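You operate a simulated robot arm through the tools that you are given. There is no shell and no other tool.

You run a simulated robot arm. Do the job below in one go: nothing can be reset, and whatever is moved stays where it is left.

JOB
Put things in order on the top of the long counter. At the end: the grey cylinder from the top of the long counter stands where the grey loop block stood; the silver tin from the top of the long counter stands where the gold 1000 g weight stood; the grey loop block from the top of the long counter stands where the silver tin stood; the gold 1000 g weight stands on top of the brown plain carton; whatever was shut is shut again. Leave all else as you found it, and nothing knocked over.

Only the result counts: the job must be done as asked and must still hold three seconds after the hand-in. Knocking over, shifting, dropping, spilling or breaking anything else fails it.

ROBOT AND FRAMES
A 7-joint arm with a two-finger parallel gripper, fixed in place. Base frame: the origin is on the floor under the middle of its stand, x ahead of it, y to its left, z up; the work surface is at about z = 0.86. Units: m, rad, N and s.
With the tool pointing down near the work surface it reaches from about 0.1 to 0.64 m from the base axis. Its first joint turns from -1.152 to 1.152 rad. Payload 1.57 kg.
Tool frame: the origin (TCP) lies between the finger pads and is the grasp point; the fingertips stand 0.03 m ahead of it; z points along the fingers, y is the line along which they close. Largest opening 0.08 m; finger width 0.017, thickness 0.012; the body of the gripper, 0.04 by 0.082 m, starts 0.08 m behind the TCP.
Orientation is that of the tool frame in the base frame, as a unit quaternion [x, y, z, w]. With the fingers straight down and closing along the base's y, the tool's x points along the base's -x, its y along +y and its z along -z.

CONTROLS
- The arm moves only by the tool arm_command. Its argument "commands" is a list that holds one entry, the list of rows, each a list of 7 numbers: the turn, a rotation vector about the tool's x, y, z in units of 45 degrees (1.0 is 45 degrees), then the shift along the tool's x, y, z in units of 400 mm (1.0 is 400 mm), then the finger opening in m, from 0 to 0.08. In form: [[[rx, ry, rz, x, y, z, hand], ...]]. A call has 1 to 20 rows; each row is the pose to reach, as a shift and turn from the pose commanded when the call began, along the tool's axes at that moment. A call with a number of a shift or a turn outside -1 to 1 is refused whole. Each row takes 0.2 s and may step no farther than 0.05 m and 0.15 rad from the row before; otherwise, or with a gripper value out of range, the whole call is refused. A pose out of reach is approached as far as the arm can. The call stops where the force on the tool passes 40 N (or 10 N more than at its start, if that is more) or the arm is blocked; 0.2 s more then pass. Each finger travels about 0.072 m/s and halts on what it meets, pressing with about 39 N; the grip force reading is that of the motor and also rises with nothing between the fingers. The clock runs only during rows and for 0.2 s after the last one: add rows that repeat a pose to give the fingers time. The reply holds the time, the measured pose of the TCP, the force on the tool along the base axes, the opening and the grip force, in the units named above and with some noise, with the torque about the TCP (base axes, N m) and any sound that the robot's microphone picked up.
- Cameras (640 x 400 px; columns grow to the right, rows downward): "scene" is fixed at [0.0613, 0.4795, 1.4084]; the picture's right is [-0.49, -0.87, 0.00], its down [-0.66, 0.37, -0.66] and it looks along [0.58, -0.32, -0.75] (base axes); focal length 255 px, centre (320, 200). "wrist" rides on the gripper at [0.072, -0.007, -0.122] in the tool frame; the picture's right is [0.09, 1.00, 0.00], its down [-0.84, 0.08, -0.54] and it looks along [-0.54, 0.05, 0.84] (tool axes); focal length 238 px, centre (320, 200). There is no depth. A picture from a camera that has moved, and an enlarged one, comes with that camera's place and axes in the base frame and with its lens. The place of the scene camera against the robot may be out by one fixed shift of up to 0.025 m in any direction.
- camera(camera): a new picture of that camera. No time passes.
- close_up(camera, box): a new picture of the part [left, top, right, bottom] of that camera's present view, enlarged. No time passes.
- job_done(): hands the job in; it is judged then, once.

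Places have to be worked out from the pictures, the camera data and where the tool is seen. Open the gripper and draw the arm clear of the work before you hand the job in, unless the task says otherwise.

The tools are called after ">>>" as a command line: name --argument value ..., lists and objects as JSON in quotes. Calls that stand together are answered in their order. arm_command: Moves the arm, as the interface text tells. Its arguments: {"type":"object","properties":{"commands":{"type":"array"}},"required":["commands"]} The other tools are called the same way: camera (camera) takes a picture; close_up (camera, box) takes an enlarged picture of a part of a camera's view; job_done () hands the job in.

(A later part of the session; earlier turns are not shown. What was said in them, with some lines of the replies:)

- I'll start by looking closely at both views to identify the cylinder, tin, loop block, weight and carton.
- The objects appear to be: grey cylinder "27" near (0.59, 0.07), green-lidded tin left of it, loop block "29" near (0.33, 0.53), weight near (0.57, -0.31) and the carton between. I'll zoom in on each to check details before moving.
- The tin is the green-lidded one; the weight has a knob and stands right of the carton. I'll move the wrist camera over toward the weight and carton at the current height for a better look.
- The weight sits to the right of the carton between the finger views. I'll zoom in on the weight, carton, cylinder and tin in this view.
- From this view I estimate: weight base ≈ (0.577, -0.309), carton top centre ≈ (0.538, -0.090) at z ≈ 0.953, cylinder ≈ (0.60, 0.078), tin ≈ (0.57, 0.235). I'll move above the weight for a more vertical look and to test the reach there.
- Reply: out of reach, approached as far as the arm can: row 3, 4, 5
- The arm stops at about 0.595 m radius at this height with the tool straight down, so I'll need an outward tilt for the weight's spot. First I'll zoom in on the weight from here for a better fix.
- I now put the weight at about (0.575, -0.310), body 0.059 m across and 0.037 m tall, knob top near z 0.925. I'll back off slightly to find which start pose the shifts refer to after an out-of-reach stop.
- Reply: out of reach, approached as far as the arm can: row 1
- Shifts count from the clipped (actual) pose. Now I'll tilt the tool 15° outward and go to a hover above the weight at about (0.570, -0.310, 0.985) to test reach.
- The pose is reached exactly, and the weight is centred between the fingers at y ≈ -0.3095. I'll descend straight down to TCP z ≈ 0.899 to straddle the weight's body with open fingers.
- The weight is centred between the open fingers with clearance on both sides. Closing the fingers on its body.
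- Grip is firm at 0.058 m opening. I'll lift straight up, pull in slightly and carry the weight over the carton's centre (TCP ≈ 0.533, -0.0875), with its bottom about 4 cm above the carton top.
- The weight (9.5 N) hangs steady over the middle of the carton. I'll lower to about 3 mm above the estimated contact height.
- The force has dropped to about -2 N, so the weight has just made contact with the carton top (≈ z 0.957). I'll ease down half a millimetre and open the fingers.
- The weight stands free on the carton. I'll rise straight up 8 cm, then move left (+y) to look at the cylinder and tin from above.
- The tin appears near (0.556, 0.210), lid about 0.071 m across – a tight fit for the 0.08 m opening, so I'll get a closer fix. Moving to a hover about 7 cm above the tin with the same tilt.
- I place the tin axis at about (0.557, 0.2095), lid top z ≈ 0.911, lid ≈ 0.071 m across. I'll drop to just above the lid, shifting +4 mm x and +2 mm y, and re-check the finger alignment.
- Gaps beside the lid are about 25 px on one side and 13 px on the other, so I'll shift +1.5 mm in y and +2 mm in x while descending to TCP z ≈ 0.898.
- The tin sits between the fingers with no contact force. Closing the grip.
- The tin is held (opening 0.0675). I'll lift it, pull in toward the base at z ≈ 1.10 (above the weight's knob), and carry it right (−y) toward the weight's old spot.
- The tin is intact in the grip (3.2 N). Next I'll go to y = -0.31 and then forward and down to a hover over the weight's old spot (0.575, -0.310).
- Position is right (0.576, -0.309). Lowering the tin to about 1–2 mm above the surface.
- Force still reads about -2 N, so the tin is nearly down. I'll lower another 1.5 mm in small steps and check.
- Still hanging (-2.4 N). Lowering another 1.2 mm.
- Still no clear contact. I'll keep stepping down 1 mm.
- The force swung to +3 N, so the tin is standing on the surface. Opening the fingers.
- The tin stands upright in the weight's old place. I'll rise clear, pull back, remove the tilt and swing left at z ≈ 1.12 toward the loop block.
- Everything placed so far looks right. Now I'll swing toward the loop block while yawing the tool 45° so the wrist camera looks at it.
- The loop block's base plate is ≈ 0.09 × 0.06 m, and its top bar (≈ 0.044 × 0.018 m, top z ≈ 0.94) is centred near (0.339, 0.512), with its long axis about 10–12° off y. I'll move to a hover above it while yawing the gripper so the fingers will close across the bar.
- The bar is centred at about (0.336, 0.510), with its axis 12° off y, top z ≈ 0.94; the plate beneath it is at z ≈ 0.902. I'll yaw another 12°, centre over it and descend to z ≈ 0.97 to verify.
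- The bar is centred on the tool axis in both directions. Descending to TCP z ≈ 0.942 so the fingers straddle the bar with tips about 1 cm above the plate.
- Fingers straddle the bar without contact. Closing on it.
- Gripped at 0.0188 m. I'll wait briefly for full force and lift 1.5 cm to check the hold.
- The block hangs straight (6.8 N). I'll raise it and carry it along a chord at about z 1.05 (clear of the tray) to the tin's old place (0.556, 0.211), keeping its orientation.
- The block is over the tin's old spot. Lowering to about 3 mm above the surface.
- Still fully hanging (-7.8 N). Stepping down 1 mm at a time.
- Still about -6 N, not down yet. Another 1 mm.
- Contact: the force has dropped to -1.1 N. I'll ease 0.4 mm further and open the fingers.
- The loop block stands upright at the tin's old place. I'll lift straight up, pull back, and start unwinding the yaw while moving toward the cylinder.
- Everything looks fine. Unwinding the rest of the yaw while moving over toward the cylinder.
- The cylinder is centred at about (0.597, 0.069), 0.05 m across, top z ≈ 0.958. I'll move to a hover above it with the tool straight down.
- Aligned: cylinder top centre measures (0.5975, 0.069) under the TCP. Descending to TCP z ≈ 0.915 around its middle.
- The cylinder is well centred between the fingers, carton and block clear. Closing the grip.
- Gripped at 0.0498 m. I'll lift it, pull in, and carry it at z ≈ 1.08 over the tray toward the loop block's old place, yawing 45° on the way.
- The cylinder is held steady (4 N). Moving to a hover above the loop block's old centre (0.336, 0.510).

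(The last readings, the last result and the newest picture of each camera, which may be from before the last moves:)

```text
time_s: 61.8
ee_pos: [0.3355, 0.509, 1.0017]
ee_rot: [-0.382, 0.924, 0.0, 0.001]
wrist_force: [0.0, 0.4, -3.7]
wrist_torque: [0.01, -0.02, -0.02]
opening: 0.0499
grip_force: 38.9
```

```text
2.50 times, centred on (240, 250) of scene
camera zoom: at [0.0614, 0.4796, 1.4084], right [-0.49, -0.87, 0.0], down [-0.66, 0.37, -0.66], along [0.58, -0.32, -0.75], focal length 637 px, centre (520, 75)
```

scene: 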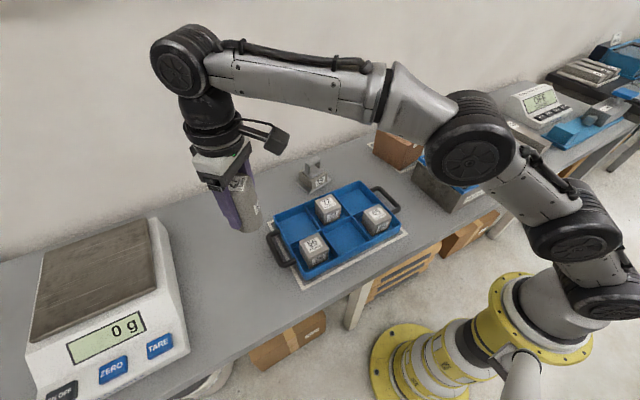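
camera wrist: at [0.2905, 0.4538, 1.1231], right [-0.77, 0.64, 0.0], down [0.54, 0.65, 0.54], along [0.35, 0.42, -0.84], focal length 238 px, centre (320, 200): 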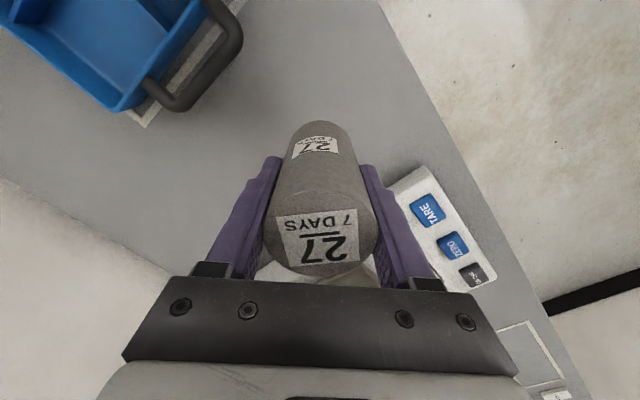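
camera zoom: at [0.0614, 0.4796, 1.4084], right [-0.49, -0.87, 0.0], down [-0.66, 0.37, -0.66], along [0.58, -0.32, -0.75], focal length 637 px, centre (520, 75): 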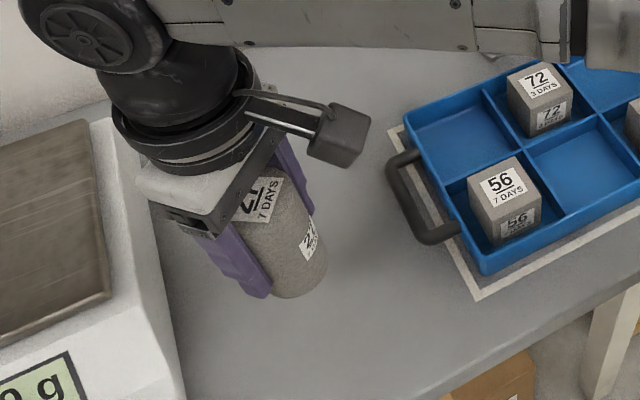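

Centred at (0.3355, 0.509), scale edge about 7 cm away. Lowering to about 3 mm above the surface.

>>> arm_command --commands '[[[0, 0, 0, 0, 0.001, 0.075, 0.03], [0, 0, 0, 0, 0.001, 0.15, 0.03], [0, 0, 0, 0, 0.001, 0.19, 0.03], [0, 0, 0, 0, 0.001, 0.21, 0.03], [0, 0, 0, 0, 0.001, 0.21, 0.03]]]'

>>> arm_command --commands '[[[0, 0, 0, 0, 0, 0.002, 0.03], [0, 0, 0, 0, 0, 0.0038, 0.03], [0, 0, 0, 0, 0, 0.0038, 0.03]]]'

```text
time_s: 63.0
ee_pos: [0.3356, 0.5091, 0.9161]
ee_rot: [-0.383, 0.924, 0.0, 0.0]
wrist_force: [-0.6, 0.1, -4.9]
wrist_torque: [-0.01, 0.03, -0.02]
opening: 0.0495
grip_force: 38.6
```

```text
time_s: 63.8
ee_pos: [0.3356, 0.5088, 0.9146]
ee_rot: [-0.382, 0.924, 0.0, 0.0]
wrist_force: [0.1, -0.9, -2.1]
wrist_torque: [0.01, -0.03, -0.02]
opening: 0.0497
grip_force: 39.2
```

Force went from about -4 N to -2 N, so contact is starting. Stepping down another 0.8 mm.

>>> arm_command --commands '[[[0, 0, 0, 0, 0, 0.001, 0.03], [0, 0, 0, 0, 0, 0.002, 0.03], [0, 0, 0, 0, 0, 0.002, 0.03]]]'

```text
time_s: 64.6
ee_pos: [0.3362, 0.5089, 0.9152]
ee_rot: [-0.382, 0.924, 0.001, 0.001]
wrist_force: [-1.1, -2.4, 5.6]
wrist_torque: [-0.36, 0.13, -0.03]
opening: 0.0497
grip_force: 39.0
```

The cylinder is standing on the surface (+5.6 N). Opening the fingers.

>>> arm_command --commands '[[[0, 0, 0, 0, 0, -0.0005, 0.05], [0, 0, 0, 0, 0, -0.0005, 0.06], [0, 0, 0, 0, 0, -0.0005, 0.075], [0, 0, 0, 0, 0, -0.0005, 0.08], [0, 0, 0, 0, 0, -0.0005, 0.08]]]'

>>> camera --camera "wrist"

>>> close_up --camera "scene" --box '[170, 200, 310, 330]'

```text
time_s: 65.8
ee_pos: [0.3357, 0.51, 0.9138]
ee_rot: [-0.383, 0.924, 0.0, 0.0]
wrist_force: [0.0, 0.2, 0.3]
wrist_torque: [0.0, 0.01, 0.0]
opening: 0.0803
grip_force: 0.1
```

```text
taken
camera wrist: at [0.2904, 0.4532, 1.0369], right [-0.77, 0.64, 0.0], down [0.54, 0.65, 0.54], along [0.35, 0.42, -0.84], focal length 238 px, centre (320, 200)
```

wrist: 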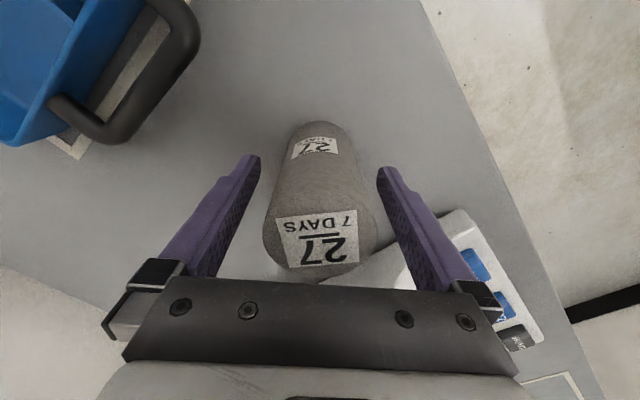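

```text
3.08 times, centred on (240, 265) of scene
camera zoom: at [0.0613, 0.4795, 1.4084], right [-0.49, -0.87, 0.0], down [-0.66, 0.37, -0.66], along [0.58, -0.32, -0.75], focal length 784 px, centre (566, 0)
```

zoom: 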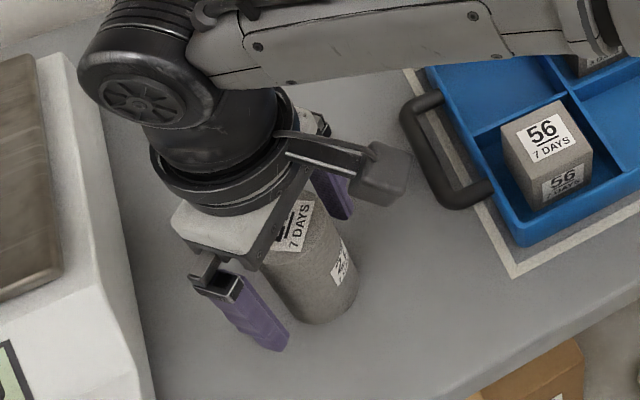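

The cylinder stands free. Retracting straight up, then pulling back toward the base and away.

>>> arm_command --commands '[[[0, 0, 0, 0, 0, -0.1, 0.08], [0, 0, 0, 0, 0, -0.2, 0.08], [0, 0, 0, 0, 0, -0.25, 0.08], [0, 0, 0, 0.08, 0, -0.31, 0.08], [0, 0, 0, 0.16, 0, -0.37, 0.08], [0, 0, 0, 0.24, 0, -0.43, 0.08], [0, 0, 0, 0.32, -0.06, -0.47, 0.08], [0, 0, 0, 0.34, -0.16, -0.5, 0.08], [0, 0, 0, 0.34, -0.27, -0.5, 0.08], [0, 0, 0, 0.34, -0.38, -0.5, 0.08], [0, 0, 0, 0.34, -0.49, -0.5, 0.08], [0, 0, 0, 0.34, -0.6, -0.5, 0.08], [0, 0, 0, 0.34, -0.6, -0.5, 0.08]]]'

>>> camera --camera "scene"

>>> camera --camera "wrist"

```text
time_s: 68.6
ee_pos: [0.4098, 0.2431, 1.1142]
ee_rot: [-0.383, 0.924, 0.0, 0.0]
wrist_force: [0.1, 0.0, 1.1]
wrist_torque: [0.0, 0.01, -0.02]
opening: 0.08
grip_force: 0.0
```

```text
taken
```

scene: 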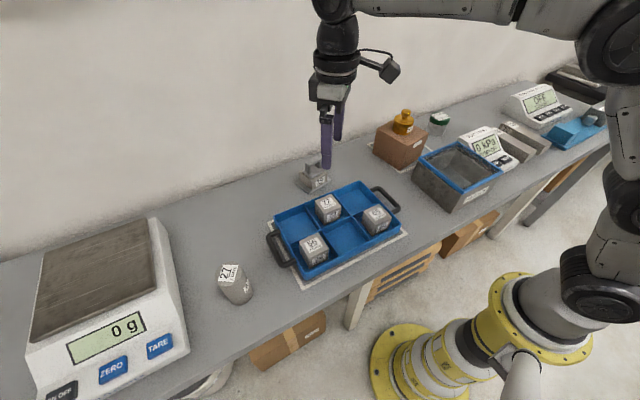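

```text
taken
camera wrist: at [0.365, 0.1866, 1.2367], right [-0.77, 0.64, 0.0], down [0.54, 0.65, 0.54], along [0.35, 0.42, -0.84], focal length 238 px, centre (320, 200)
```

wrist: 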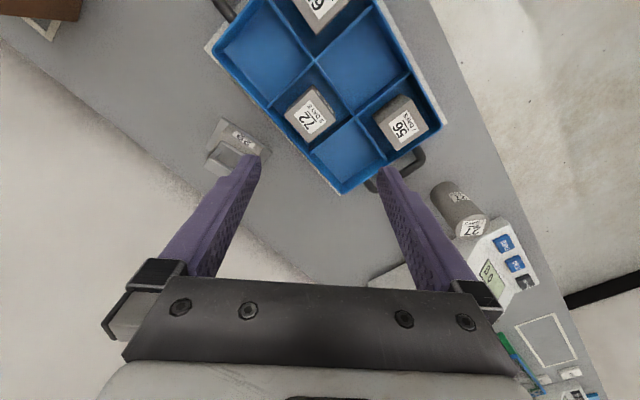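

All four items look placed. I'll draw the arm further back and up, unyawing, then verify each position in zoomed scene views against the start.

>>> arm_command --commands '[[[0, 0, 0.15, 0.08, -0.04, -0.04, 0.08], [0, 0, 0.3, 0.16, -0.08, -0.08, 0.08], [0, 0, 0.45, 0.22, -0.14, -0.11, 0.08], [0, 0, 0.6, 0.27, -0.22, -0.13, 0.08], [0, 0, 0.75, 0.3, -0.3, -0.14, 0.08], [0, 0, 0.9, 0.32, -0.38, -0.15, 0.08], [0, 0, 1.0, 0.32, -0.42, -0.15, 0.08], [0, 0, 1.0, 0.32, -0.42, -0.15, 0.08]]]'

>>> camera --camera "scene"

>>> camera --camera "wrist"

>>> close_up --camera "scene" --box '[200, 255, 280, 325]'

>>> close_up --camera "scene" --box '[290, 110, 390, 200]'

>>> close_up --camera "scene" --box '[360, 100, 460, 180]'

```text
time_s: 70.4
ee_pos: [0.4376, 0.0331, 1.1756]
ee_rot: [0.0, 1.0, -0.001, 0.0]
wrist_force: [-0.6, 0.7, 0.0]
wrist_torque: [0.01, -0.01, 0.03]
opening: 0.0801
grip_force: 0.1
```

```text
taken
```

scene: 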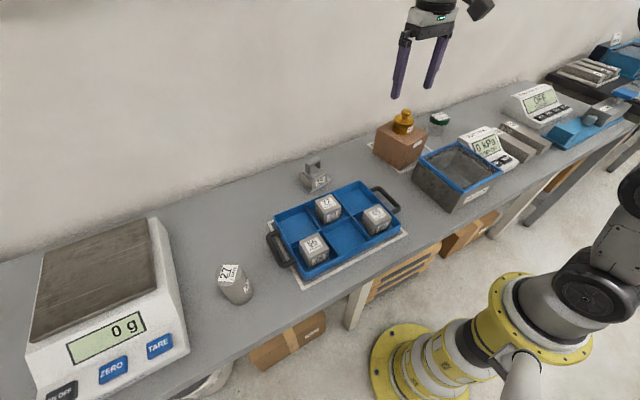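

```text
taken
camera wrist: at [0.3657, 0.0263, 1.2974], right [-0.09, 1.0, 0.0], down [0.84, 0.08, 0.54], along [0.54, 0.05, -0.84], focal length 238 px, centre (320, 200)
```

wrist: 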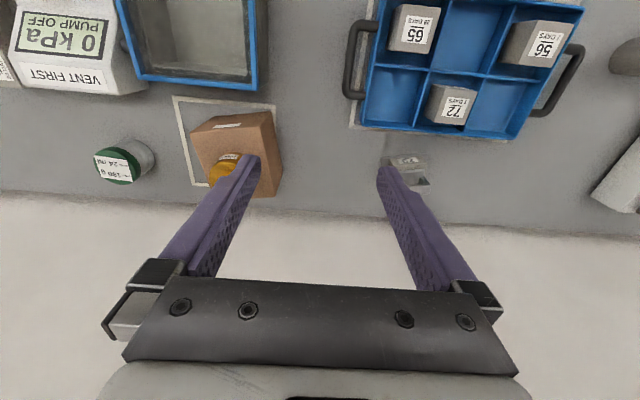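

```text
5.71 times, centred on (240, 290) of scene
camera zoom: at [0.0614, 0.4795, 1.4084], right [-0.49, -0.87, 0.0], down [-0.66, 0.37, -0.66], along [0.58, -0.32, -0.75], focal length 1455 px, centre (777, -314)
```

zoom: 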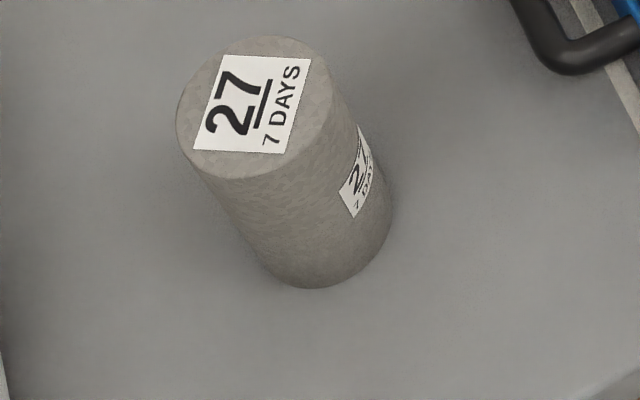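

```text
4.44 times, centred on (340, 155) of scene
camera zoom: at [0.0614, 0.4795, 1.4084], right [-0.49, -0.87, 0.0], down [-0.66, 0.37, -0.66], along [0.58, -0.32, -0.75], focal length 1132 px, centre (231, 400)
```

zoom: 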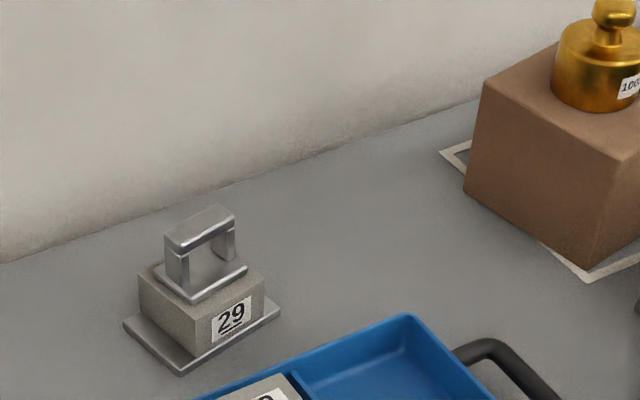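

```text
5.00 times, centred on (410, 140) of scene
camera zoom: at [0.0614, 0.4795, 1.4084], right [-0.49, -0.87, 0.0], down [-0.66, 0.37, -0.66], along [0.58, -0.32, -0.75], focal length 1273 px, centre (-130, 500)
```

zoom: 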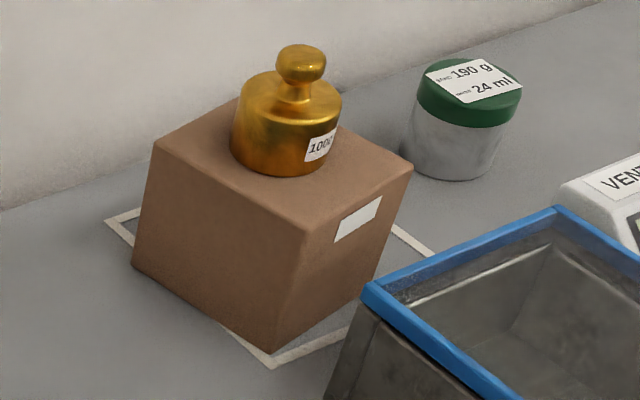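

Comparing with the starting views, each item is in its target place. The cylinder stands on the old plate centre, the loop block on the tin's spot and the tin on the weight's spot. The weight sits flat on the unmoved carton, and nothing else has shifted. The gripper is open and clear, so I'm handing in.

>>> job_done

```text
The job is handed in.
```

The counter is set out as you asked and the job is handed in. Before that I compared zoomed camera views with the starting ones, and nothing had fallen over or shifted.

| Item | Where it stands now |
|---|---|
| Gold 1000 g weight | On top of the brown carton, near the middle; the carton has not moved |
| Silver tin | Where the gold weight stood, with its green lid still on |
| Grey loop block | Where the silver tin stood, upright and facing the same way as before |
| Grey cylinder | Where the loop block stood, within about 4 mm of its centre |

I didn't open anything during the work, so nothing needed shutting again. The gripper is open and the arm is held clear above the counter.
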